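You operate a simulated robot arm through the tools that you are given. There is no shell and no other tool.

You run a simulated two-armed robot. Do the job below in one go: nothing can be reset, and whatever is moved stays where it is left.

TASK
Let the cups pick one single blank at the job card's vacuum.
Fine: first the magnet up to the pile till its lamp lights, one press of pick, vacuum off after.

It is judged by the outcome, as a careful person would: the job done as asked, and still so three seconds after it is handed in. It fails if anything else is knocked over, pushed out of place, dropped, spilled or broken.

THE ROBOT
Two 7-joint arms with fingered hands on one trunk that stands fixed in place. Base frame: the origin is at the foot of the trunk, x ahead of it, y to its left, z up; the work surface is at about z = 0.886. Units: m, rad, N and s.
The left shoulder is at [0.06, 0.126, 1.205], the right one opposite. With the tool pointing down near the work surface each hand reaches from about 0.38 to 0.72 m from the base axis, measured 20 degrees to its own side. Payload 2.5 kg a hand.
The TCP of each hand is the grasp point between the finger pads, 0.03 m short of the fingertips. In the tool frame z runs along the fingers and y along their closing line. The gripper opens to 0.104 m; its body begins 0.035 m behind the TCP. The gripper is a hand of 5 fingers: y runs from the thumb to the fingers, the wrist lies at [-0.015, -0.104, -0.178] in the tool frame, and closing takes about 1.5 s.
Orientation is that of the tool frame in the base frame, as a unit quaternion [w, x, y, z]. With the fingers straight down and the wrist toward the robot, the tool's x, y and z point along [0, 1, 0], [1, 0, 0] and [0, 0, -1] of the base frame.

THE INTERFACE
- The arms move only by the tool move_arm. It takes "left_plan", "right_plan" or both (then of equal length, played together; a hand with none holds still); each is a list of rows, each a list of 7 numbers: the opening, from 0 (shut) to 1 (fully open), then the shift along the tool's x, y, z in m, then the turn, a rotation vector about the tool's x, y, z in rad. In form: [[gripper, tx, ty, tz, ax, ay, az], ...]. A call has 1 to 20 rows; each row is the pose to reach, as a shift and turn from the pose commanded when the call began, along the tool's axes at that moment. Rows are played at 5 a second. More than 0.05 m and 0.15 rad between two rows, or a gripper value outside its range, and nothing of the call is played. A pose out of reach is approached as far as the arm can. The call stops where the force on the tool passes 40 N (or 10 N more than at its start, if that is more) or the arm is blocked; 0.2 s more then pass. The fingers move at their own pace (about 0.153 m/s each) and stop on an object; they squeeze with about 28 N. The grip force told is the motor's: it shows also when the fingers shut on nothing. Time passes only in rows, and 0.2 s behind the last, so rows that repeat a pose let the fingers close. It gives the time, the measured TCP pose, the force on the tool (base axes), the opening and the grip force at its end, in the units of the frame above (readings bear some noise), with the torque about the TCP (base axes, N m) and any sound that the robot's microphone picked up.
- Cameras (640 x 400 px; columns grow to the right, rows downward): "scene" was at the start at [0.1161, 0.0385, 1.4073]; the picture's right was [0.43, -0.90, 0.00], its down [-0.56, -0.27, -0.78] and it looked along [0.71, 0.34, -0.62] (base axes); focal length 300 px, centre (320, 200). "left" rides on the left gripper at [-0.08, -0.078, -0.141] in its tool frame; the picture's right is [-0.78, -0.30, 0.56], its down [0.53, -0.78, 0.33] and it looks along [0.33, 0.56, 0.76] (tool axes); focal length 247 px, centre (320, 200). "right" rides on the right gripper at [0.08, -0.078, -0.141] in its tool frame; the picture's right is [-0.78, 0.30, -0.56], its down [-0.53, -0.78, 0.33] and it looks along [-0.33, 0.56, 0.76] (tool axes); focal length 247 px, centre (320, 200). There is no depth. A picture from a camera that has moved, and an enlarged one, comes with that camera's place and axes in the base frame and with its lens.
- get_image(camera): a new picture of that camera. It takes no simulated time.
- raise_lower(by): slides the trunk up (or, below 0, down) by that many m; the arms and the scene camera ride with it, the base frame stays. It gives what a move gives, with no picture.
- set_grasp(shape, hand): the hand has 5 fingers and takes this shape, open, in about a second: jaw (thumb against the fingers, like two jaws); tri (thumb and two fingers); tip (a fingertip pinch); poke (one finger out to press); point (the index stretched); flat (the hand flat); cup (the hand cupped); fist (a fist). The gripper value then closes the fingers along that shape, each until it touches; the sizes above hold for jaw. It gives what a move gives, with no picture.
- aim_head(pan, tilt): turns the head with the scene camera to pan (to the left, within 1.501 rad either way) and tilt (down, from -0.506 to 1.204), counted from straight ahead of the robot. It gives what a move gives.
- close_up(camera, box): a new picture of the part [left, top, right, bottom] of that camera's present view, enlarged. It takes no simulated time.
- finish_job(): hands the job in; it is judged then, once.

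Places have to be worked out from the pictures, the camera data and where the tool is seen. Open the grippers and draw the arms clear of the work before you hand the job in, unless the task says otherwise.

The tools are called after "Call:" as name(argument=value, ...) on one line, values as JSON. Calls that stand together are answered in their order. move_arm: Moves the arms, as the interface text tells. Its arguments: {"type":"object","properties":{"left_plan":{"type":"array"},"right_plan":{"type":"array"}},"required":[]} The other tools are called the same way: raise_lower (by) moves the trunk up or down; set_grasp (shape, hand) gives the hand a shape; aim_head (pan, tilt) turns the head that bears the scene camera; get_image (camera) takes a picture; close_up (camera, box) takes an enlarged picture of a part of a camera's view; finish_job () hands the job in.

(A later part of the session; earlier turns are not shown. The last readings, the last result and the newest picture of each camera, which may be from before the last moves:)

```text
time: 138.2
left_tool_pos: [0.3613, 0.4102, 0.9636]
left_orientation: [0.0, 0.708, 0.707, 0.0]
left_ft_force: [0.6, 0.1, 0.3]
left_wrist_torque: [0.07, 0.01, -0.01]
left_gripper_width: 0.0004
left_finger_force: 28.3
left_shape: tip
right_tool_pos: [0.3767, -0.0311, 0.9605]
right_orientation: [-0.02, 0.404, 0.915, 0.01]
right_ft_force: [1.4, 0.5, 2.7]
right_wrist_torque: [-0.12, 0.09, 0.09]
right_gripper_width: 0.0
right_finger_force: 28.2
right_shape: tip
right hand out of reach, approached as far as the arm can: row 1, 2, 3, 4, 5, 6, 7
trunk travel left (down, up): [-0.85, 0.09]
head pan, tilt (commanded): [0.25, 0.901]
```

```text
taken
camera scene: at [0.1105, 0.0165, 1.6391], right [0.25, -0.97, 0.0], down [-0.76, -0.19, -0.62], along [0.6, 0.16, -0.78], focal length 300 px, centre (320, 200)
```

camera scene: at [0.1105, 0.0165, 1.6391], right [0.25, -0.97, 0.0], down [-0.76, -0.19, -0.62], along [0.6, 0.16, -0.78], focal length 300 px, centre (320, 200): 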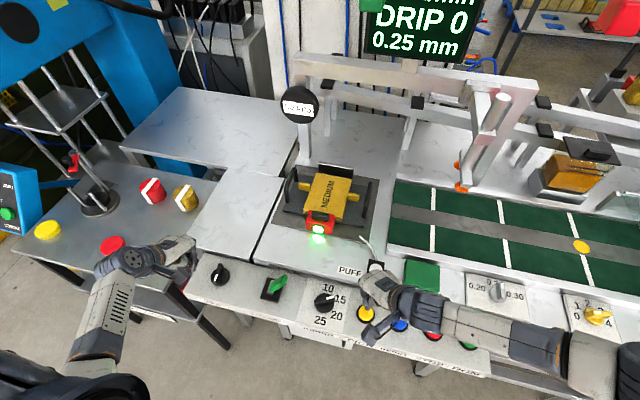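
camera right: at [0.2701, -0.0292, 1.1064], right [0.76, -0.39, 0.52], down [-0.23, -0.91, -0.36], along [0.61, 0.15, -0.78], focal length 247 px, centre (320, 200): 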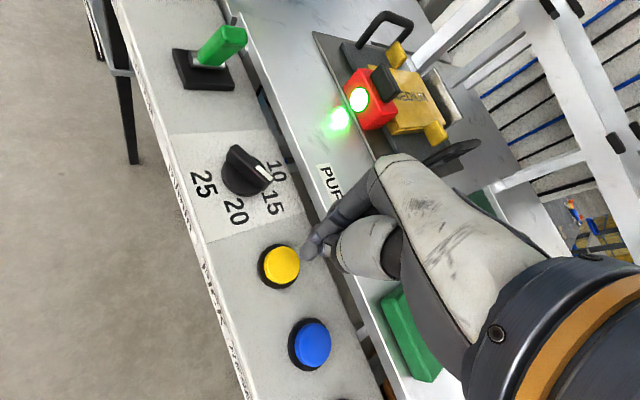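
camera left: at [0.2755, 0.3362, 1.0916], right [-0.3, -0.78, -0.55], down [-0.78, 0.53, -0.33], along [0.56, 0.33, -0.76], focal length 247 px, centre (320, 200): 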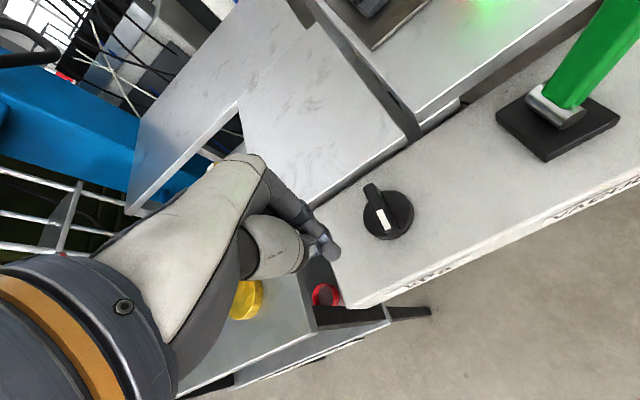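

The yaw is mostly reached but the arm lagged near a limit. I'll hold briefly and re-read the pose.

Call:
move_arm(right_plan=[[0, 0, 0, 0, 0, 0, 0], [0, 0, 0, 0, 0, 0, 0]])

Call:
close_up(camera="right", box=[220, 160, 420, 320])

```text
time: 138.8
left_tool_pos: [0.3617, 0.4127, 0.9626]
left_orientation: [0.001, 0.708, 0.706, -0.001]
left_ft_force: [0.4, -0.1, 0.1]
left_wrist_torque: [0.0, -0.01, 0.0]
left_gripper_width: 0.0
left_finger_force: 27.9
left_shape: tip
right_tool_pos: [0.3771, -0.0314, 0.9596]
right_orientation: [0.0, 0.376, 0.927, -0.001]
right_ft_force: [-0.3, 0.2, -0.7]
right_wrist_torque: [0.02, -0.01, -0.03]
right_gripper_width: 0.0
right_finger_force: 27.7
right_shape: tip
trunk travel left (down, up): [-0.85, 0.09]
head pan, tilt (commanded): [0.25, 0.901]
```

```text
2.50 times, centred on (320, 240) of right
camera zoom: at [0.2663, -0.0317, 1.1016], right [0.76, -0.33, 0.56], down [-0.16, -0.93, -0.33], along [0.63, 0.17, -0.76], focal length 617 px, centre (320, 100)
```

zoom: 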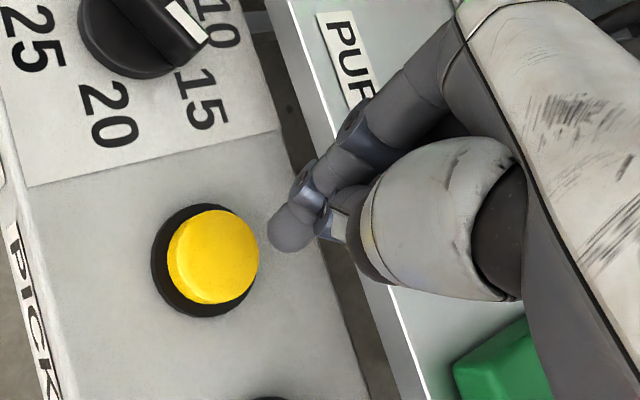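

Settled: yaw −0.8, tip over the button's near half. I'll shift 7 mm forward and descend to just above the button.

Call:
move_arm(right_plan=[[0, -0.0064, 0.0035, 0.02, 0, 0, 0], [0, -0.0064, 0.0035, 0.045, 0, 0, 0], [0, -0.0064, 0.0035, 0.06, 0, 0, 0], [0, -0.0064, 0.0035, 0.066, 0, 0, 0]])

Call:
close_up(camera="right", box=[220, 160, 420, 320])

Call:
close_up(camera="scene", box=[300, 220, 500, 360])

```text
time: 139.8
left_tool_pos: [0.3621, 0.413, 0.961]
left_orientation: [0.001, 0.708, 0.706, -0.002]
left_ft_force: [0.4, -0.6, 0.3]
left_wrist_torque: [0.0, -0.01, 0.0]
left_gripper_width: 0.0
left_finger_force: 27.6
left_shape: tip
right_tool_pos: [0.3876, -0.0354, 0.8929]
right_orientation: [-0.001, 0.376, 0.927, 0.0]
right_ft_force: [0.0, -0.2, 0.2]
right_wrist_torque: [-0.03, -0.02, 0.01]
right_gripper_width: 0.0
right_finger_force: 27.8
right_shape: tip
trunk travel left (down, up): [-0.85, 0.09]
head pan, tilt (commanded): [0.25, 0.901]
```

```text
2.50 times, centred on (320, 240) of right
camera zoom: at [0.2767, -0.0348, 1.0346], right [0.76, -0.33, 0.56], down [-0.16, -0.93, -0.33], along [0.63, 0.17, -0.76], focal length 617 px, centre (320, 100)
```

zoom: 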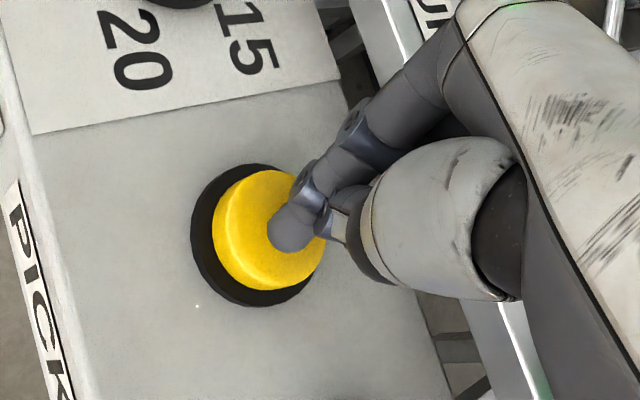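

```text
2.86 times, centred on (400, 290) of scene
camera zoom: at [0.1117, 0.0202, 1.6388], right [0.25, -0.97, 0.0], down [-0.76, -0.19, -0.62], along [0.6, 0.15, -0.78], focal length 856 px, centre (91, -57)
```

zoom: 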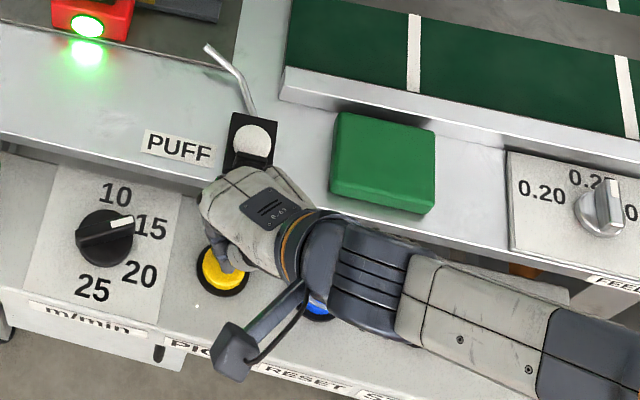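

The fingertips are right over PICK, clear of the bench edge. I'll press straight down in small steps, watching force, and come straight back up for a single press.

Call:
move_arm(right_plan=[[0, 0, 0, 0.004, 0, 0, 0], [0, 0, 0, 0.008, 0, 0, 0], [0, 0, 0, 0.012, 0, 0, 0]])

Call:
close_up(camera="right", box=[220, 160, 420, 320])

Call:
get_image(camera="scene")

```text
time: 140.6
left_tool_pos: [0.36, 0.4126, 0.9641]
left_orientation: [0.001, 0.708, 0.706, -0.001]
left_ft_force: [0.1, -0.6, 0.0]
left_wrist_torque: [-0.04, 0.03, 0.02]
left_gripper_width: 0.0001
left_finger_force: 28.0
left_shape: tip
right_tool_pos: [0.3889, -0.0358, 0.8836]
right_orientation: [0.001, 0.376, 0.927, 0.003]
right_ft_force: [-1.6, -2.4, 13.0]
right_wrist_torque: [-0.04, -0.04, -0.02]
right_gripper_width: 0.0001
right_finger_force: 28.5
right_shape: tip
trunk travel left (down, up): [-0.85, 0.09]
head pan, tilt (commanded): [0.25, 0.901]
heard: click
```

```text
2.50 times, centred on (320, 240) of right
camera zoom: at [0.277, -0.0359, 1.0254], right [0.76, -0.33, 0.56], down [-0.16, -0.93, -0.34], along [0.63, 0.17, -0.76], focal length 617 px, centre (320, 100)
```

zoom: 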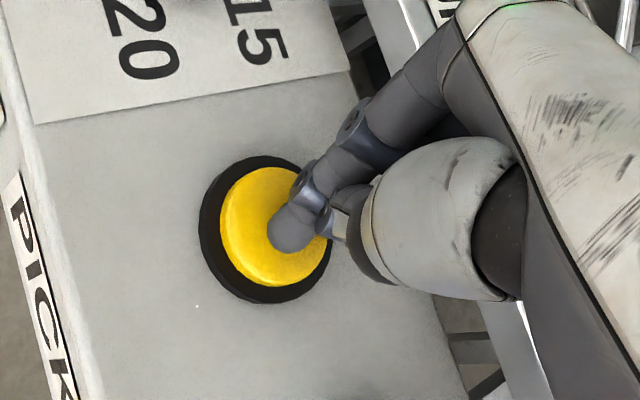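

```text
taken
camera scene: at [0.11, 0.0199, 1.6392], right [0.25, -0.97, 0.0], down [-0.76, -0.19, -0.62], along [0.6, 0.15, -0.78], focal length 300 px, centre (320, 200)
```

scene: 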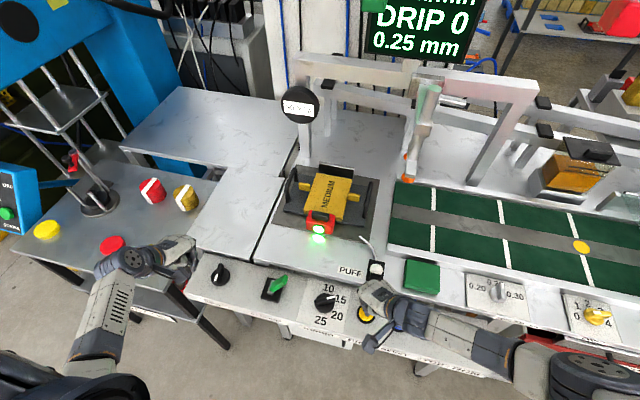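

A click was heard and the cup carriage is already moving toward the pile. I'll lift the finger straight off and watch the pick.

Call:
move_arm(right_plan=[[0, 0, 0, -0.02, 0, 0, 0], [0, 0, 0, -0.05, 0, 0, 0], [0, 0, 0, -0.08, 0, 0, 0]])

Call:
get_image(camera="scene")

```text
time: 141.3
left_tool_pos: [0.3619, 0.4125, 0.9605]
left_orientation: [0.0, 0.708, 0.706, -0.001]
left_ft_force: [-0.8, 0.5, 0.0]
left_wrist_torque: [-0.01, 0.0, 0.0]
left_gripper_width: 0.0001
left_finger_force: 28.4
left_shape: tip
right_tool_pos: [0.3879, -0.0366, 0.9637]
right_orientation: [0.0, 0.376, 0.927, 0.0]
right_ft_force: [0.7, 0.8, 1.0]
right_wrist_torque: [0.01, 0.01, 0.03]
right_gripper_width: 0.0
right_finger_force: 27.9
right_shape: tip
trunk travel left (down, up): [-0.85, 0.09]
head pan, tilt (commanded): [0.25, 0.901]
```

```text
taken
camera scene: at [0.1115, 0.0199, 1.6388], right [0.25, -0.97, 0.0], down [-0.76, -0.19, -0.62], along [0.6, 0.15, -0.78], focal length 300 px, centre (320, 200)
```

scene: 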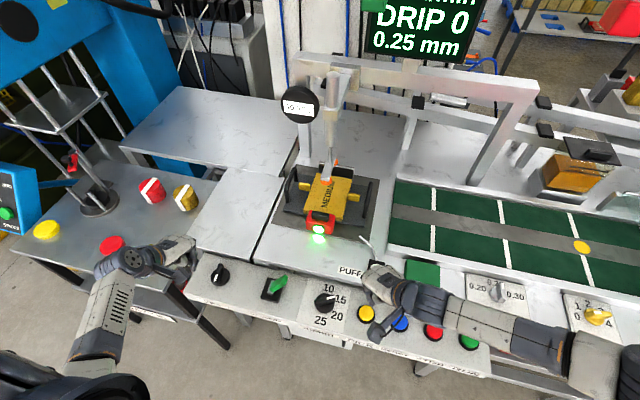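

The cups are over the pile. I'll use the time to lift the right hand further clear while watching.

Call:
move_arm(right_plan=[[0, 0, 0, -0.03, 0, 0, 0], [0, 0, 0, -0.06, 0, 0, 0], [0, 0, 0, -0.09, 0, 0, 0], [0, 0, 0, -0.12, 0, 0, 0]])

Call:
get_image(camera="scene")

Call:
close_up(camera="scene", box=[260, 60, 420, 260])

```text
time: 142.3
left_tool_pos: [0.3631, 0.4136, 0.9622]
left_orientation: [0.001, 0.708, 0.707, -0.002]
left_ft_force: [0.4, 0.0, 0.8]
left_wrist_torque: [0.04, -0.01, -0.02]
left_gripper_width: 0.0
left_finger_force: 27.9
left_shape: tip
right_tool_pos: [0.386, -0.0336, 1.0837]
right_orientation: [-0.001, 0.376, 0.927, -0.001]
right_ft_force: [0.3, 0.8, 0.2]
right_wrist_torque: [0.01, 0.0, -0.01]
right_gripper_width: 0.0
right_finger_force: 27.7
right_shape: tip
trunk travel left (down, up): [-0.85, 0.09]
head pan, tilt (commanded): [0.25, 0.901]
```

```text
taken
camera scene: at [0.1116, 0.0202, 1.6388], right [0.25, -0.97, 0.0], down [-0.76, -0.19, -0.62], along [0.6, 0.15, -0.78], focal length 300 px, centre (320, 200)
```

scene: 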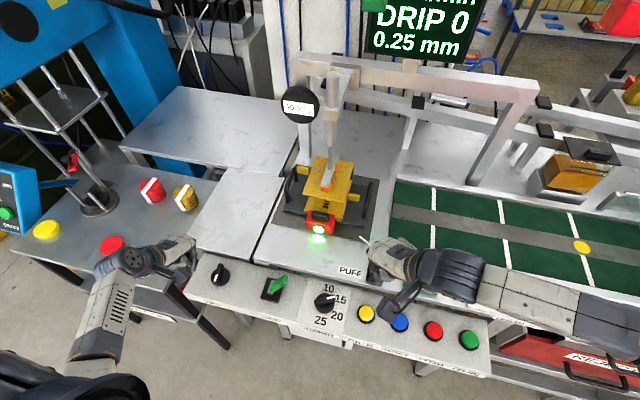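

```text
2.00 times, centred on (340, 160) of scene
camera zoom: at [0.1116, 0.0202, 1.6388], right [0.25, -0.97, 0.0], down [-0.76, -0.19, -0.62], along [0.6, 0.15, -0.78], focal length 599 px, centre (280, 280)
```

zoom: 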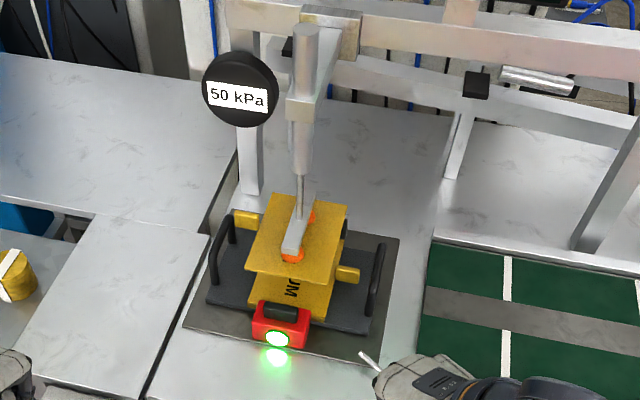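

The cups have lifted one blank off the pile at 50 kPa. I'll keep withdrawing the right hand to the right and watch where the carriage goes.

Call:
move_arm(right_plan=[[0, -0.005, -0.01, -0.02, 0, 0, 0.1], [0, -0.01, -0.02, -0.03, 0, 0, 0.2], [0, -0.02, -0.04, -0.04, 0, 0, 0.3], [0, -0.03, -0.06, -0.05, 0, 0, 0.4], [0, -0.04, -0.08, -0.05, 0, 0, 0.5]])

Call:
get_image(camera="scene")

```text
time: 143.6
left_tool_pos: [0.3621, 0.4124, 0.9622]
left_orientation: [0.002, 0.708, 0.707, -0.002]
left_ft_force: [0.0, -0.3, 0.4]
left_wrist_torque: [0.02, -0.03, 0.01]
left_gripper_width: 0.0
left_finger_force: 27.6
left_shape: tip
right_tool_pos: [0.3593, -0.1232, 1.1333]
right_orientation: [0.002, 0.594, 0.804, 0.0]
right_ft_force: [0.0, -0.3, 0.4]
right_wrist_torque: [0.0, 0.0, 0.0]
right_gripper_width: 0.0
right_finger_force: 27.6
right_shape: tip
trunk travel left (down, up): [-0.85, 0.09]
head pan, tilt (commanded): [0.25, 0.901]
```

```text
taken
camera scene: at [0.1112, 0.0196, 1.6388], right [0.25, -0.97, 0.0], down [-0.76, -0.19, -0.62], along [0.6, 0.15, -0.78], focal length 300 px, centre (320, 200)
```

scene: 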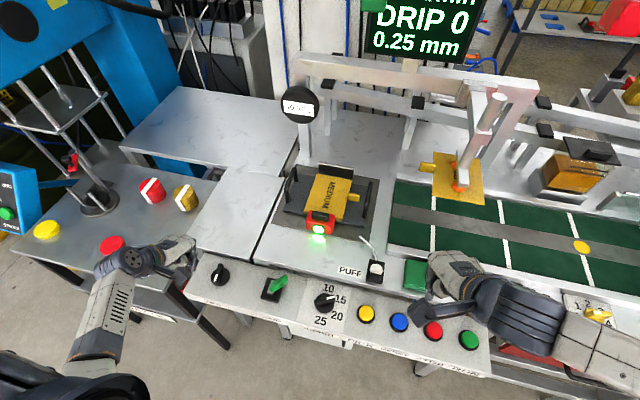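

The cups carried the blank over to the conveyor. I'll look closely to see that it is a single blank and whether the carriage is at rest.

Call:
close_up(camera="scene", box=[380, 70, 540, 240])

Call:
close_up(camera="scene", box=[260, 140, 400, 260])

Call:
get_image(camera="right")

```text
2.35 times, centred on (460, 155) of scene
camera zoom: at [0.1112, 0.0196, 1.6388], right [0.25, -0.97, 0.0], down [-0.76, -0.19, -0.62], along [0.6, 0.15, -0.78], focal length 705 px, centre (-9, 306)
```

zoom: 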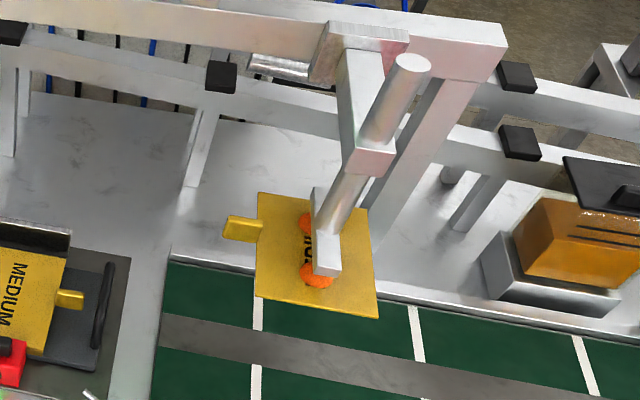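

```text
3.33 times, centred on (330, 200) of scene
camera zoom: at [0.1112, 0.0196, 1.6388], right [0.25, -0.97, 0.0], down [-0.76, -0.19, -0.62], along [0.6, 0.15, -0.78], focal length 998 px, centre (287, 200)
```

zoom: 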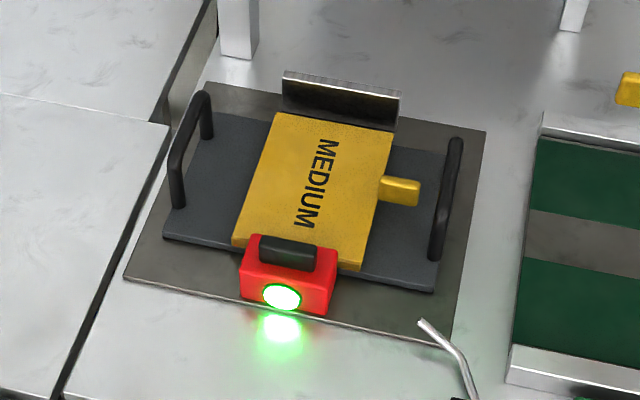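

```text
taken
camera right: at [0.2622, -0.0704, 1.2746], right [0.51, -0.66, 0.56], down [-0.58, -0.74, -0.33], along [0.63, -0.15, -0.76], focal length 247 px, centre (320, 200)
```

right: 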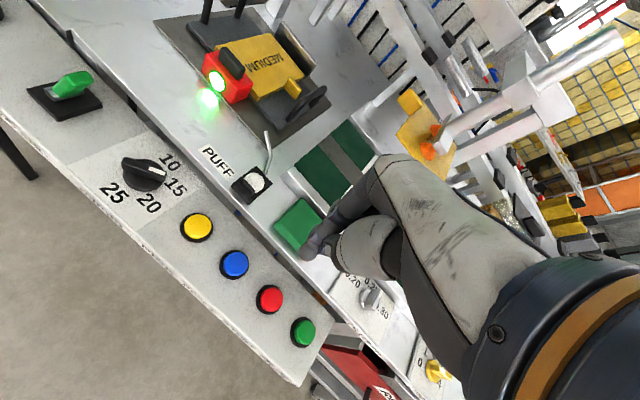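

It is a single blank (one tab with it; the pile's top sheet shows the other side's tab). Before switching the vacuum off I'll check that the carriage has come to rest, and locate the lever's present position.

Call:
move_arm(right_plan=[[0, 0, 0, 0, 0, 0, 0.1], [0, 0, 0, 0, 0, 0, 0.2], [0, 0, 0, 0, 0, 0, 0.3], [0, 0, 0, 0, 0, 0, 0.3]])

Call:
get_image(camera="scene")

Call:
close_up(camera="scene", box=[380, 70, 540, 240])

Call:
close_up(camera="scene", box=[240, 250, 340, 330])

Call:
get_image(camera="right")

```text
time: 144.6
left_tool_pos: [0.3621, 0.4117, 0.9612]
left_orientation: [0.001, 0.707, 0.707, -0.002]
left_ft_force: [0.5, -0.7, -0.1]
left_wrist_torque: [0.01, -0.01, 0.02]
left_gripper_width: 0.0
left_finger_force: 28.2
left_shape: tip
right_tool_pos: [0.3619, -0.1217, 1.1345]
right_orientation: [0.0, 0.708, 0.706, 0.0]
right_ft_force: [0.4, 0.3, -0.5]
right_wrist_torque: [0.02, 0.02, -0.02]
right_gripper_width: 0.0001
right_finger_force: 27.6
right_shape: tip
trunk travel left (down, up): [-0.85, 0.09]
head pan, tilt (commanded): [0.25, 0.901]
```

```text
taken
camera scene: at [0.1114, 0.0198, 1.6388], right [0.25, -0.97, 0.0], down [-0.76, -0.19, -0.62], along [0.6, 0.15, -0.78], focal length 300 px, centre (320, 200)
```

scene: 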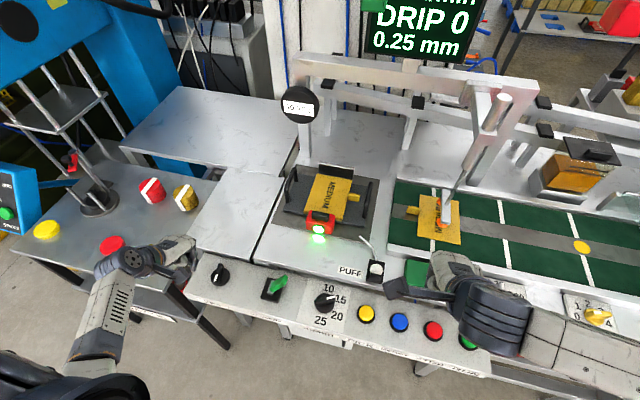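

```text
2.35 times, centred on (460, 155) of scene
camera zoom: at [0.1114, 0.0198, 1.6388], right [0.25, -0.97, 0.0], down [-0.76, -0.19, -0.62], along [0.6, 0.15, -0.78], focal length 705 px, centre (-9, 306)
```

zoom: 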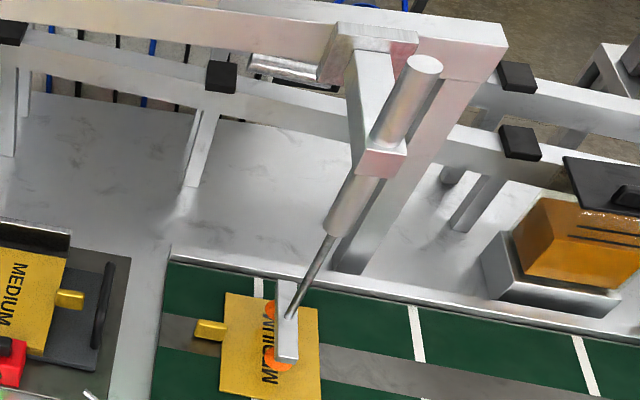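

```text
5.00 times, centred on (290, 290) of scene
camera zoom: at [0.1114, 0.0198, 1.6388], right [0.25, -0.97, 0.0], down [-0.76, -0.19, -0.62], along [0.6, 0.15, -0.78], focal length 1498 px, centre (470, -250)
```

zoom: 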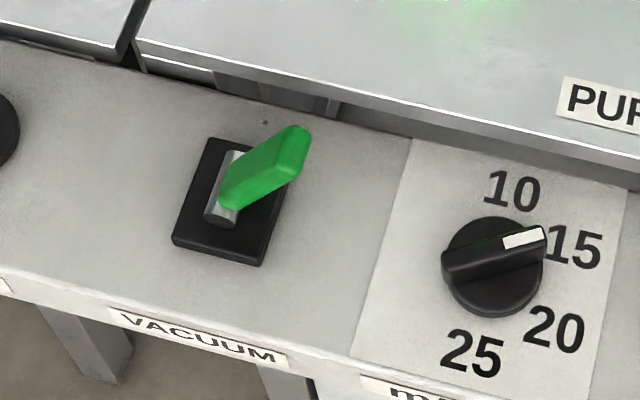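

```text
taken
camera right: at [0.2836, -0.0417, 1.2742], right [0.29, -0.78, 0.56], down [-0.78, -0.53, -0.33], along [0.56, -0.33, -0.76], focal length 247 px, centre (320, 200)
```

right: 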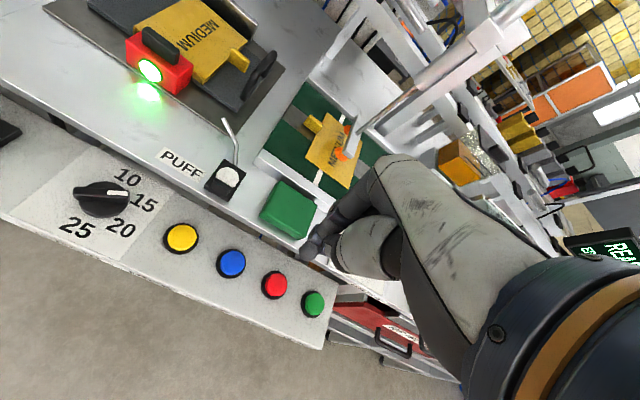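

The cups are lowering the blank onto the conveyor. The lever tip is at about (0.389, 0.178, 0.937), leaning right; I'll bring the right hand over to its right side at a safe height while the cycle finishes.

Call:
move_arm(right_plan=[[0, 0.037, 0.0045, 0.0125, 0, 0, 0], [0, 0.074, 0.009, 0.025, 0, 0, 0], [0, 0.111, 0.0135, 0.0375, 0, 0, 0], [0, 0.148, 0.018, 0.05, 0, 0, 0], [0, 0.185, 0.0225, 0.0625, 0, 0, 0], [0, 0.2217, 0.027, 0.075, 0, 0, 0]])

Call:
get_image(camera="scene")

Call:
close_up(camera="scene", box=[380, 70, 540, 270])

Call:
get_image(camera="right")

```text
time: 145.9
left_tool_pos: [0.3623, 0.4145, 0.9617]
left_orientation: [0.001, 0.707, 0.707, -0.001]
left_ft_force: [0.2, -0.8, 0.1]
left_wrist_torque: [-0.03, 0.04, 0.02]
left_gripper_width: 0.0
left_finger_force: 27.9
left_shape: tip
right_tool_pos: [0.3861, 0.1048, 1.0567]
right_orientation: [0.001, 0.708, 0.706, 0.0]
right_ft_force: [0.5, 1.0, 0.9]
right_wrist_torque: [-0.03, -0.02, -0.01]
right_gripper_width: 0.0
right_finger_force: 27.7
right_shape: tip
trunk travel left (down, up): [-0.85, 0.09]
head pan, tilt (commanded): [0.25, 0.901]
```

```text
taken
camera scene: at [0.1117, 0.0212, 1.6388], right [0.25, -0.97, 0.0], down [-0.76, -0.19, -0.62], along [0.6, 0.15, -0.78], focal length 300 px, centre (320, 200)
```

scene: 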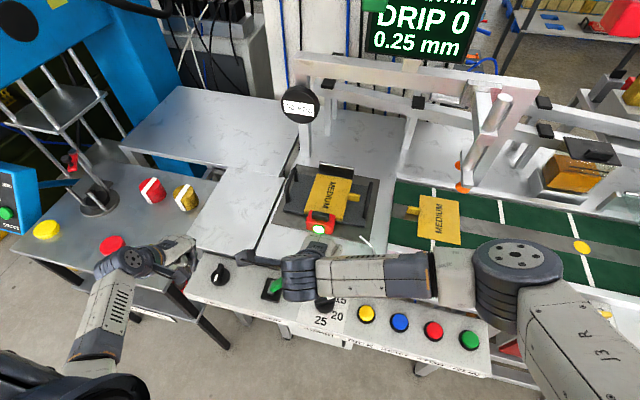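

```text
2.00 times, centred on (460, 170) of scene
camera zoom: at [0.1117, 0.0212, 1.6388], right [0.25, -0.97, 0.0], down [-0.76, -0.19, -0.62], along [0.6, 0.15, -0.78], focal length 599 px, centre (40, 260)
```

zoom: 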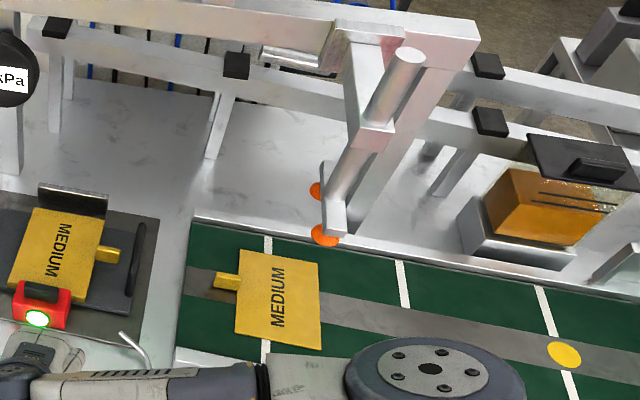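

```text
taken
camera right: at [0.3092, 0.1841, 1.1987], right [0.3, -0.78, 0.56], down [-0.78, -0.53, -0.33], along [0.56, -0.34, -0.76], focal length 247 px, centre (320, 200)
```

right: 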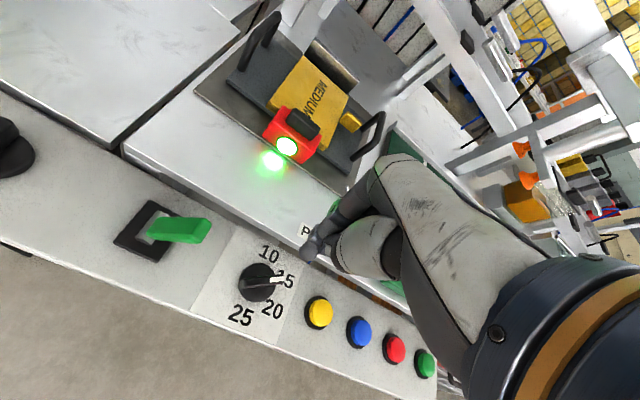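

The blank lies alone on the conveyor and the cups are back home. Now I'll lower the right hand to the right of the lever (tips at z ≈ 0.918).

Call:
move_arm(right_plan=[[0, 0.0, 0.002, 0.04, 0, 0, 0], [0, 0.0, 0.003, 0.08, 0, 0, 0], [0, 0.0, 0.003, 0.108, 0, 0, 0]])

Call:
get_image(camera="right")

Call:
close_up(camera="scene", box=[230, 220, 390, 340])

```text
time: 146.8
left_tool_pos: [0.3625, 0.4134, 0.9607]
left_orientation: [0.001, 0.708, 0.706, -0.001]
left_ft_force: [0.7, -0.4, 0.5]
left_wrist_torque: [0.03, 0.01, -0.04]
left_gripper_width: 0.0002
left_finger_force: 28.5
left_shape: tip
right_tool_pos: [0.3914, 0.1028, 0.9499]
right_orientation: [0.0, 0.707, 0.707, 0.0]
right_ft_force: [0.0, 0.0, 0.4]
right_wrist_torque: [-0.02, 0.03, -0.02]
right_gripper_width: 0.0003
right_finger_force: 28.2
right_shape: tip
trunk travel left (down, up): [-0.85, 0.09]
head pan, tilt (commanded): [0.25, 0.901]
```

```text
taken
camera right: at [0.3135, 0.1827, 1.0925], right [0.3, -0.78, 0.56], down [-0.78, -0.54, -0.33], along [0.56, -0.33, -0.76], focal length 247 px, centre (320, 200)
```

right: 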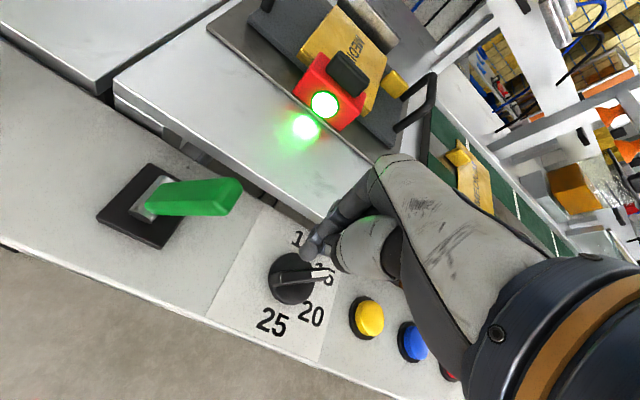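

```text
3.33 times, centred on (310, 280) of scene
camera zoom: at [0.1116, 0.0205, 1.6388], right [0.25, -0.97, 0.0], down [-0.76, -0.19, -0.62], along [0.6, 0.15, -0.78], focal length 998 px, centre (353, -67)
```

zoom: 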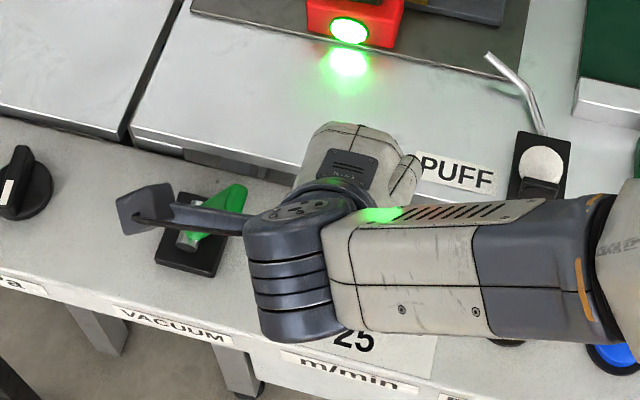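

The right fingertips are level with the lever's upper part, on its right side. I'll push leftward (+y) in small steps to swing the lever back to off.

Call:
move_arm(right_plan=[[0, 0.012, 0, 0, 0, 0, 0], [0, 0.024, 0, 0, 0, 0, 0], [0, 0.036, 0, 0, 0, 0, 0], [0, 0.048, 0, 0, 0, 0, 0], [0, 0.06, 0, 0, 0, 0, 0], [0, 0.072, 0, 0, 0, 0, 0], [0, 0.084, 0, 0, 0, 0, 0], [0, 0.096, 0, 0, 0, 0, 0], [0, 0.106, 0, 0, 0, 0, 0]])

Call:
get_image(camera="right")

Call:
close_up(camera="scene", box=[270, 80, 330, 130])

Call:
close_up(camera="scene", box=[190, 220, 350, 340])

```text
time: 148.9
left_tool_pos: [0.3621, 0.4129, 0.9623]
left_orientation: [0.001, 0.707, 0.707, -0.001]
left_ft_force: [0.3, -0.3, 0.5]
left_wrist_torque: [-0.01, -0.02, -0.02]
left_gripper_width: 0.0
left_finger_force: 28.0
left_shape: tip
right_tool_pos: [0.403, 0.1069, 0.9384]
right_orientation: [0.029, 0.731, 0.681, -0.028]
right_ft_force: [-0.1, 0.2, -0.4]
right_wrist_torque: [0.01, 0.03, 0.0]
right_gripper_width: 0.0
right_finger_force: 27.4
right_shape: tip
right hand out of reach, approached as far as the arm can: row 5, 6, 7, 8, 9
trunk travel left (down, up): [-0.85, 0.09]
head pan, tilt (commanded): [0.25, 0.901]
stopped in row 9 (right hand): the arm was blocked; the commanded pose is now the measured one
```

```text
taken
camera right: at [0.3317, 0.2038, 1.0729], right [0.24, -0.75, 0.62], down [-0.81, -0.5, -0.29], along [0.53, -0.43, -0.73], focal length 247 px, centre (320, 200)
```

right: 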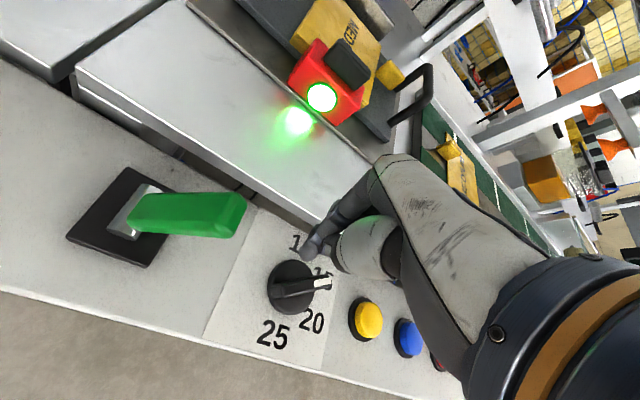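

```text
8.00 times, centred on (300, 105) of scene
camera zoom: at [0.1119, 0.0198, 1.6388], right [0.25, -0.97, 0.0], down [-0.76, -0.19, -0.62], along [0.6, 0.15, -0.78], focal length 2396 px, centre (480, 960)
```

zoom: 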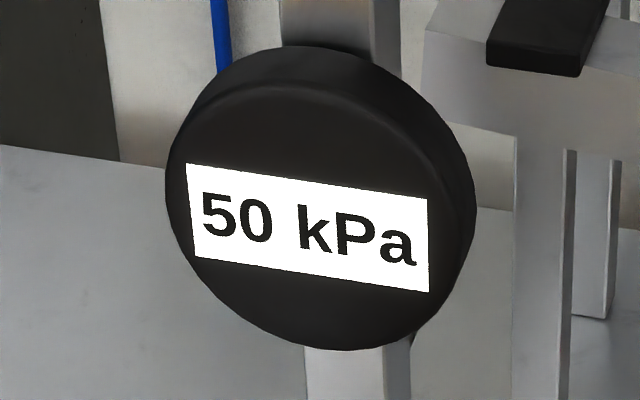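

```text
3.33 times, centred on (270, 280) of scene
camera zoom: at [0.1119, 0.0198, 1.6388], right [0.25, -0.97, 0.0], down [-0.76, -0.19, -0.62], along [0.6, 0.15, -0.78], focal length 998 px, centre (487, -67)
```

zoom: 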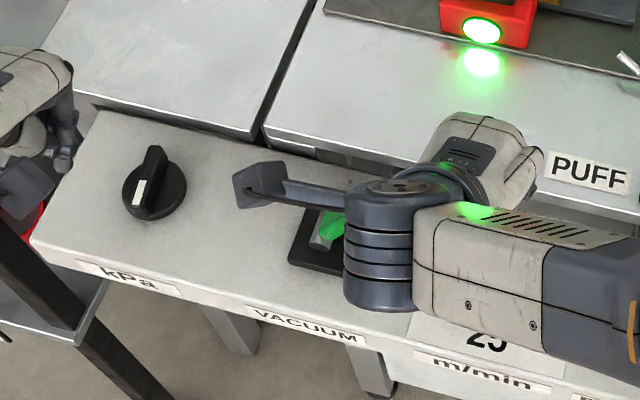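

The right arm can't reach far enough across. I'll withdraw it up and well to the right, and use the left hand for the lever instead.

Call:
move_arm(right_plan=[[0, -0.01, 0, -0.03, 0, 0, 0], [0, -0.02, 0, -0.07, 0, 0, 0], [0, -0.04, 0, -0.11, 0, 0, 0], [0, -0.08, 0, -0.15, 0, 0, 0], [0, -0.12, 0, -0.18, 0, 0, 0], [0, -0.16, 0, -0.2, 0, 0, 0], [0, -0.2, 0, -0.2, 0, 0, 0], [0, -0.24, 0, -0.2, 0, 0, 0], [0, -0.28, 0, -0.2, 0, 0, 0], [0, -0.32, 0, -0.2, 0, 0, 0], [0, -0.36, 0, -0.2, 0, 0, 0]])

Call:
get_image(camera="scene")

```text
refused: row 4 steps farther than a row can; nothing moved
```

```text
taken
camera scene: at [0.1119, 0.0198, 1.6388], right [0.25, -0.97, 0.0], down [-0.76, -0.19, -0.62], along [0.6, 0.15, -0.78], focal length 300 px, centre (320, 200)
```

scene: 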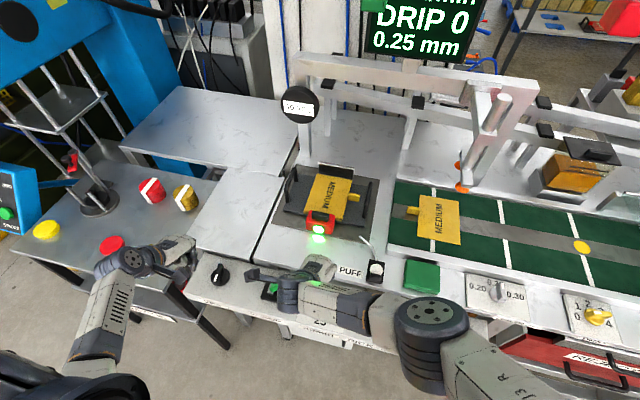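

One step was too long; I'll resend the same withdrawal with shorter steps.

Call:
move_arm(right_plan=[[0, -0.01, 0, -0.03, 0, 0, 0], [0, -0.02, 0, -0.07, 0, 0, 0], [0, -0.035, 0, -0.11, 0, 0, 0], [0, -0.06, 0, -0.14, 0, 0, 0], [0, -0.09, 0, -0.17, 0, 0, 0], [0, -0.13, 0, -0.19, 0, 0, 0], [0, -0.17, 0, -0.2, 0, 0, 0], [0, -0.21, 0, -0.2, 0, 0, 0], [0, -0.25, 0, -0.2, 0, 0, 0], [0, -0.29, 0, -0.2, 0, 0, 0], [0, -0.33, 0, -0.2, 0, 0, 0], [0, -0.36, 0, -0.2, 0, 0, 0]])

Call:
get_image(camera="scene")

```text
time: 151.6
left_tool_pos: [0.3621, 0.4124, 0.9621]
left_orientation: [0.002, 0.707, 0.707, -0.001]
left_ft_force: [0.0, -0.4, 0.4]
left_wrist_torque: [0.02, -0.02, 0.02]
left_gripper_width: 0.0
left_finger_force: 27.5
left_shape: tip
right_tool_pos: [0.3782, -0.2335, 1.1655]
right_orientation: [0.027, 0.729, 0.683, -0.029]
right_ft_force: [0.4, -0.5, 1.3]
right_wrist_torque: [0.02, 0.01, -0.01]
right_gripper_width: 0.0
right_finger_force: 27.7
right_shape: tip
trunk travel left (down, up): [-0.85, 0.09]
head pan, tilt (commanded): [0.25, 0.901]
```

```text
taken
camera scene: at [0.1112, 0.0195, 1.6388], right [0.25, -0.97, 0.0], down [-0.76, -0.19, -0.62], along [0.6, 0.15, -0.78], focal length 300 px, centre (320, 200)
```

scene: 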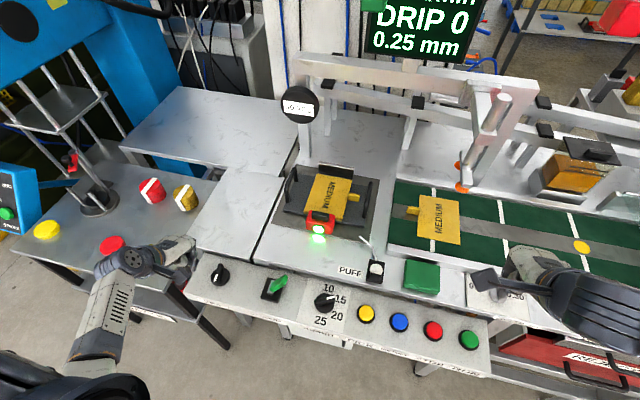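

The right arm is clear. Now the left hand: raise it, carry it over the lever to its right side at a safe height, and check the arm's posture.

Call:
move_arm(left_plan=[[0, 0, 0, -0.04, 0, 0, 0], [0, 0, 0.005, -0.08, 0, 0, 0], [0, -0.02, 0.01, -0.12, 0, 0, 0], [0, -0.05, 0.015, -0.14, 0, 0, 0], [0, -0.09, 0.02, -0.14, 0, 0, 0], [0, -0.13, 0.025, -0.14, 0, 0, 0], [0, -0.17, 0.027, -0.14, 0, 0, 0], [0, -0.21, 0.027, -0.14, 0, 0, 0], [0, -0.25, 0.027, -0.14, 0, 0, 0], [0, -0.29, 0.027, -0.14, 0, 0, 0]])

Call:
get_image(camera="scene")

Call:
get_image(camera="left")

```text
time: 153.8
left_tool_pos: [0.3903, 0.1215, 1.1023]
left_orientation: [0.001, 0.707, 0.707, -0.001]
left_ft_force: [0.0, -0.1, 0.3]
left_wrist_torque: [0.04, 0.01, 0.0]
left_gripper_width: 0.0002
left_finger_force: 27.5
left_shape: tip
right_tool_pos: [0.3799, -0.2343, 1.1658]
right_orientation: [0.026, 0.729, 0.683, -0.028]
right_ft_force: [-0.7, -0.6, 0.0]
right_wrist_torque: [0.04, -0.01, 0.01]
right_gripper_width: 0.0
right_finger_force: 27.6
right_shape: tip
trunk travel left (down, up): [-0.85, 0.09]
head pan, tilt (commanded): [0.25, 0.901]
```

```text
taken
camera scene: at [0.1117, 0.0191, 1.6388], right [0.25, -0.97, 0.0], down [-0.76, -0.19, -0.62], along [0.6, 0.15, -0.78], focal length 300 px, centre (320, 200)
```

scene: 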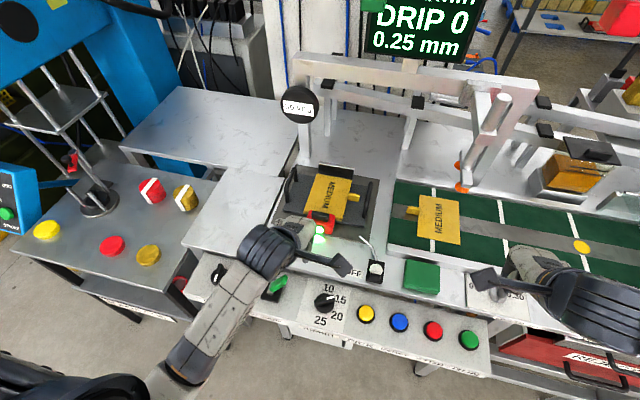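

```text
taken
camera left: at [0.3117, 0.0411, 1.2445], right [-0.3, -0.78, -0.56], down [-0.78, 0.53, -0.33], along [0.56, 0.33, -0.76], focal length 247 px, centre (320, 200)
```

left: 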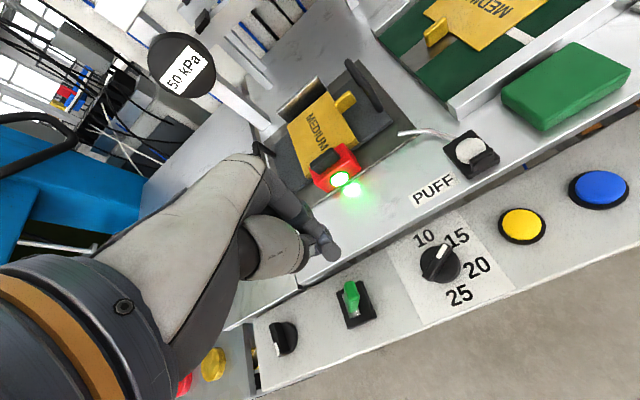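

The posture is good. I'll switch the left hand to the jaw shape and shut it (an even, flat-sided block of fingers), a bit further right, before lowering.

Call:
set_grasp(hand="left", shape="jaw")

Call:
move_arm(left_plan=[[0.6, -0.01, 0, 0, 0, 0, 0], [0.2, -0.02, 0, 0, 0, 0, 0], [0, -0.03, 0, 0, 0, 0, 0], [0, -0.036, 0, 0, 0, 0, 0], [0, -0.036, 0, 0.03, 0, 0, 0], [0, -0.036, 0, 0.06, 0, 0, 0]])

Call:
get_image(camera="left")

Call:
close_up(camera="scene", box=[210, 190, 390, 340])

Call:
close_up(camera="right", box=[0, 0, 320, 300])

```text
time: 154.7
left_tool_pos: [0.3888, 0.123, 1.1011]
left_orientation: [0.001, 0.708, 0.707, -0.001]
left_ft_force: [0.0, -0.1, 0.0]
left_wrist_torque: [-0.02, -0.03, 0.0]
left_gripper_width: 0.1035
left_finger_force: 0.1
left_shape: jaw
right_tool_pos: [0.3782, -0.2333, 1.1666]
right_orientation: [0.027, 0.73, 0.683, -0.029]
right_ft_force: [0.0, 0.1, 0.6]
right_wrist_torque: [-0.02, 0.02, 0.03]
right_gripper_width: 0.0001
right_finger_force: 28.0
right_shape: tip
trunk travel left (down, up): [-0.85, 0.09]
head pan, tilt (commanded): [0.25, 0.901]
```

```text
time: 156.1
left_tool_pos: [0.3907, 0.0862, 1.0434]
left_orientation: [0.0, 0.708, 0.706, -0.001]
left_ft_force: [-0.3, 0.0, -0.7]
left_wrist_torque: [0.0, -0.01, 0.01]
left_gripper_width: 0.0
left_finger_force: 28.0
left_shape: jaw
right_tool_pos: [0.3793, -0.2324, 1.1659]
right_orientation: [0.026, 0.729, 0.684, -0.029]
right_ft_force: [0.6, 0.8, -0.1]
right_wrist_torque: [-0.01, 0.03, 0.03]
right_gripper_width: 0.0002
right_finger_force: 27.9
right_shape: tip
trunk travel left (down, up): [-0.85, 0.09]
head pan, tilt (commanded): [0.25, 0.901]
```

```text
taken
camera left: at [0.3124, 0.0067, 1.186], right [-0.3, -0.78, -0.55], down [-0.78, 0.54, -0.33], along [0.56, 0.33, -0.76], focal length 247 px, centre (320, 200)
```

left: 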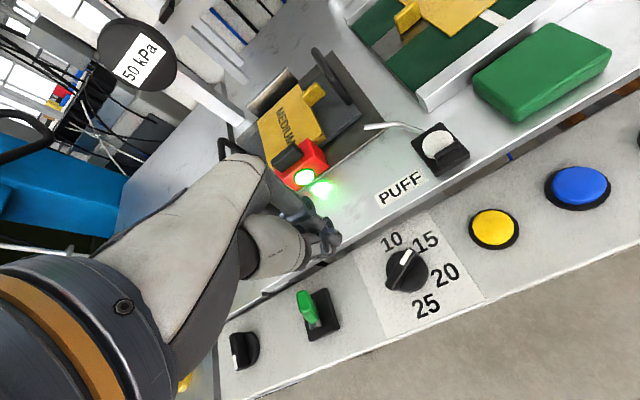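

```text
2.67 times, centred on (300, 265) of scene
camera zoom: at [0.1117, 0.02, 1.6388], right [0.25, -0.97, 0.0], down [-0.76, -0.19, -0.62], along [0.6, 0.15, -0.78], focal length 799 px, centre (373, 27)
```

zoom: 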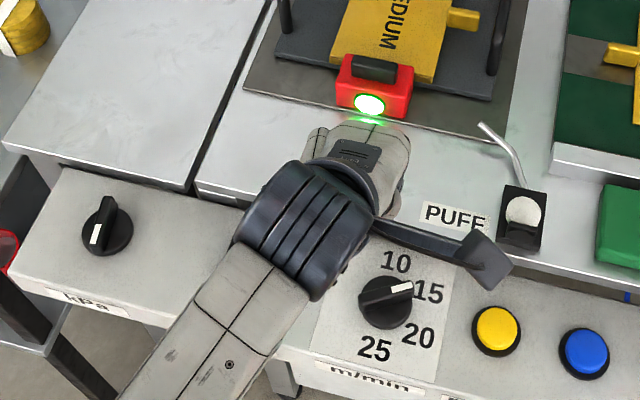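

```text
1.33 times, centred on (160, 150) of right
camera zoom: at [0.3077, -0.1378, 1.3014], right [0.25, -0.75, 0.62], down [-0.81, -0.51, -0.29], along [0.53, -0.43, -0.73], focal length 329 px, centre (533, 267)
```

zoom: 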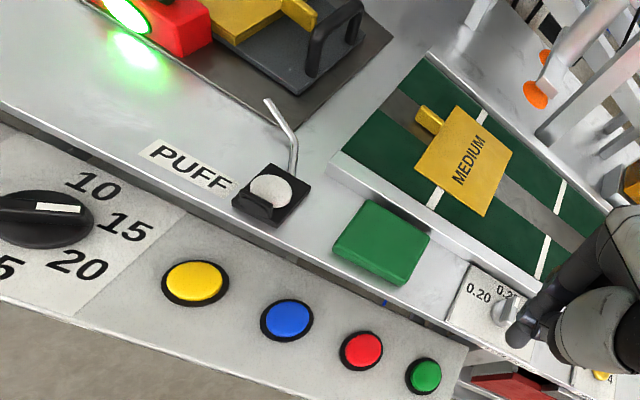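

All clear below. I'll lower the closed left hand so its fingertips are at z ≈ 0.918 to the right of the lever.

Call:
move_arm(left_plan=[[0, 0, 0, 0.04, 0, 0, 0], [0, 0, 0, 0.08, 0, 0, 0], [0, 0, 0, 0.095, 0, 0, 0]])

Call:
get_image(camera="left")

Call:
close_up(camera="scene", box=[210, 190, 390, 340])

```text
time: 156.8
left_tool_pos: [0.3896, 0.0898, 0.9489]
left_orientation: [0.002, 0.708, 0.707, -0.002]
left_ft_force: [0.0, -0.7, -0.4]
left_wrist_torque: [0.01, 0.0, 0.02]
left_gripper_width: 0.0
left_finger_force: 28.2
left_shape: jaw
right_tool_pos: [0.379, -0.2339, 1.1661]
right_orientation: [0.027, 0.729, 0.683, -0.029]
right_ft_force: [0.8, 0.4, -0.6]
right_wrist_torque: [0.02, 0.01, 0.0]
right_gripper_width: 0.0001
right_finger_force: 28.1
right_shape: tip
trunk travel left (down, up): [-0.85, 0.09]
head pan, tilt (commanded): [0.25, 0.901]
```

```text
taken
camera left: at [0.3116, 0.0096, 1.0911], right [-0.3, -0.78, -0.55], down [-0.78, 0.54, -0.33], along [0.56, 0.33, -0.76], focal length 247 px, centre (320, 200)
```

left: 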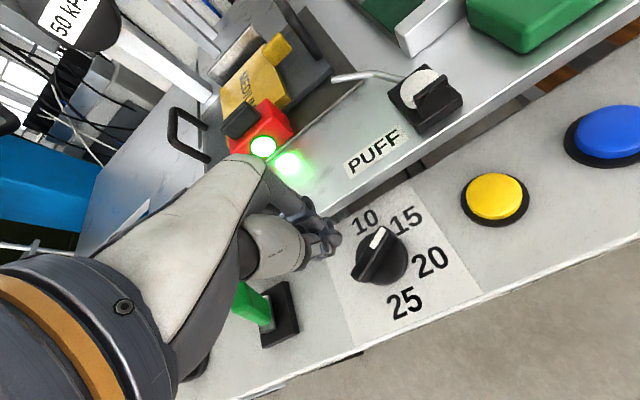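

```text
2.67 times, centred on (300, 265) of scene
camera zoom: at [0.1117, 0.02, 1.6388], right [0.25, -0.97, 0.0], down [-0.76, -0.19, -0.62], along [0.6, 0.15, -0.78], focal length 799 px, centre (373, 27)
```

zoom: 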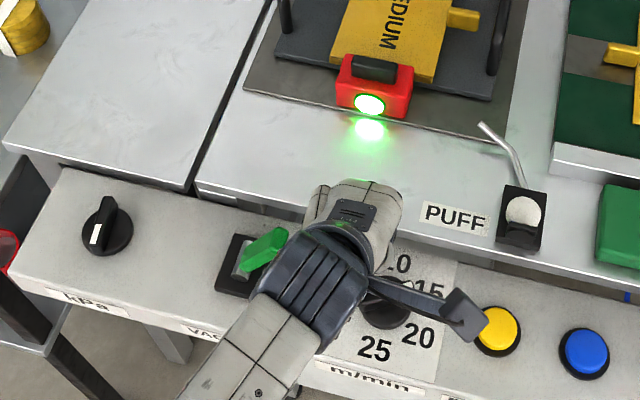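

The hand is right of the lever with clearance. Pushing left (+y) in 12 mm steps now.

Call:
move_arm(left_plan=[[0, 0.012, 0, 0, 0, 0, 0], [0, 0.024, 0, 0, 0, 0, 0], [0, 0.036, 0, 0, 0, 0, 0], [0, 0.048, 0, 0, 0, 0, 0], [0, 0.06, 0, 0, 0, 0, 0], [0, 0.072, 0, 0, 0, 0, 0], [0, 0.084, 0, 0, 0, 0, 0], [0, 0.094, 0, 0, 0, 0, 0]])

Call:
get_image(camera="left")

Call:
close_up(camera="scene", box=[190, 190, 370, 340])

Call:
close_up(camera="scene", box=[270, 80, 330, 130])

```text
time: 158.7
left_tool_pos: [0.389, 0.1812, 0.9474]
left_orientation: [0.0, 0.706, 0.708, -0.002]
left_ft_force: [-0.1, -0.1, -0.3]
left_wrist_torque: [0.01, -0.03, -0.01]
left_gripper_width: 0.0
left_finger_force: 27.9
left_shape: jaw
right_tool_pos: [0.3773, -0.2332, 1.1665]
right_orientation: [0.026, 0.729, 0.683, -0.028]
right_ft_force: [-0.7, -0.4, -0.1]
right_wrist_torque: [-0.04, 0.02, 0.04]
right_gripper_width: 0.0
right_finger_force: 27.7
right_shape: tip
trunk travel left (down, up): [-0.85, 0.09]
head pan, tilt (commanded): [0.25, 0.901]
```

```text
taken
camera left: at [0.3117, 0.1008, 1.0908], right [-0.3, -0.78, -0.55], down [-0.78, 0.53, -0.33], along [0.55, 0.33, -0.76], focal length 247 px, centre (320, 200)
```

left: 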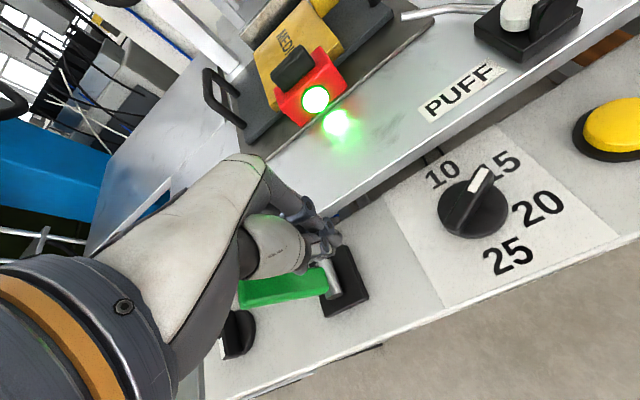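

```text
2.67 times, centred on (280, 265) of scene
camera zoom: at [0.1114, 0.0194, 1.6387], right [0.25, -0.97, 0.0], down [-0.76, -0.19, -0.62], along [0.6, 0.15, -0.78], focal length 799 px, centre (427, 27)
```

zoom: 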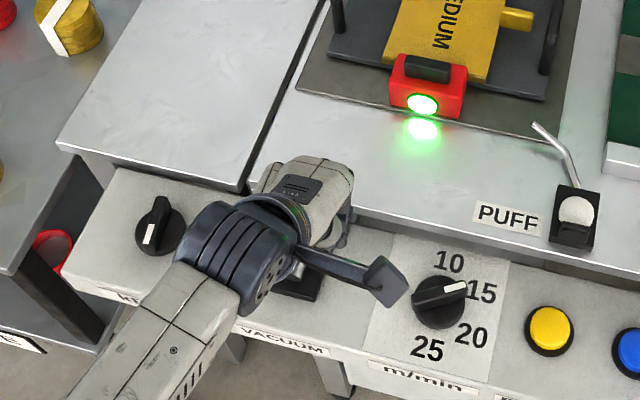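

```text
8.00 times, centred on (300, 105) of scene
camera zoom: at [0.1114, 0.0194, 1.6387], right [0.25, -0.97, 0.0], down [-0.76, -0.19, -0.62], along [0.6, 0.15, -0.78], focal length 2396 px, centre (480, 960)
```

zoom: 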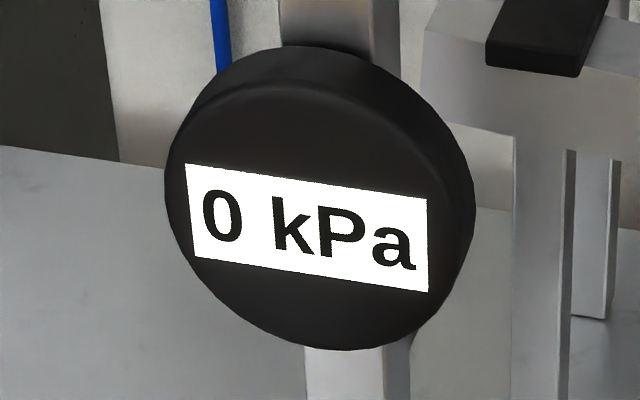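

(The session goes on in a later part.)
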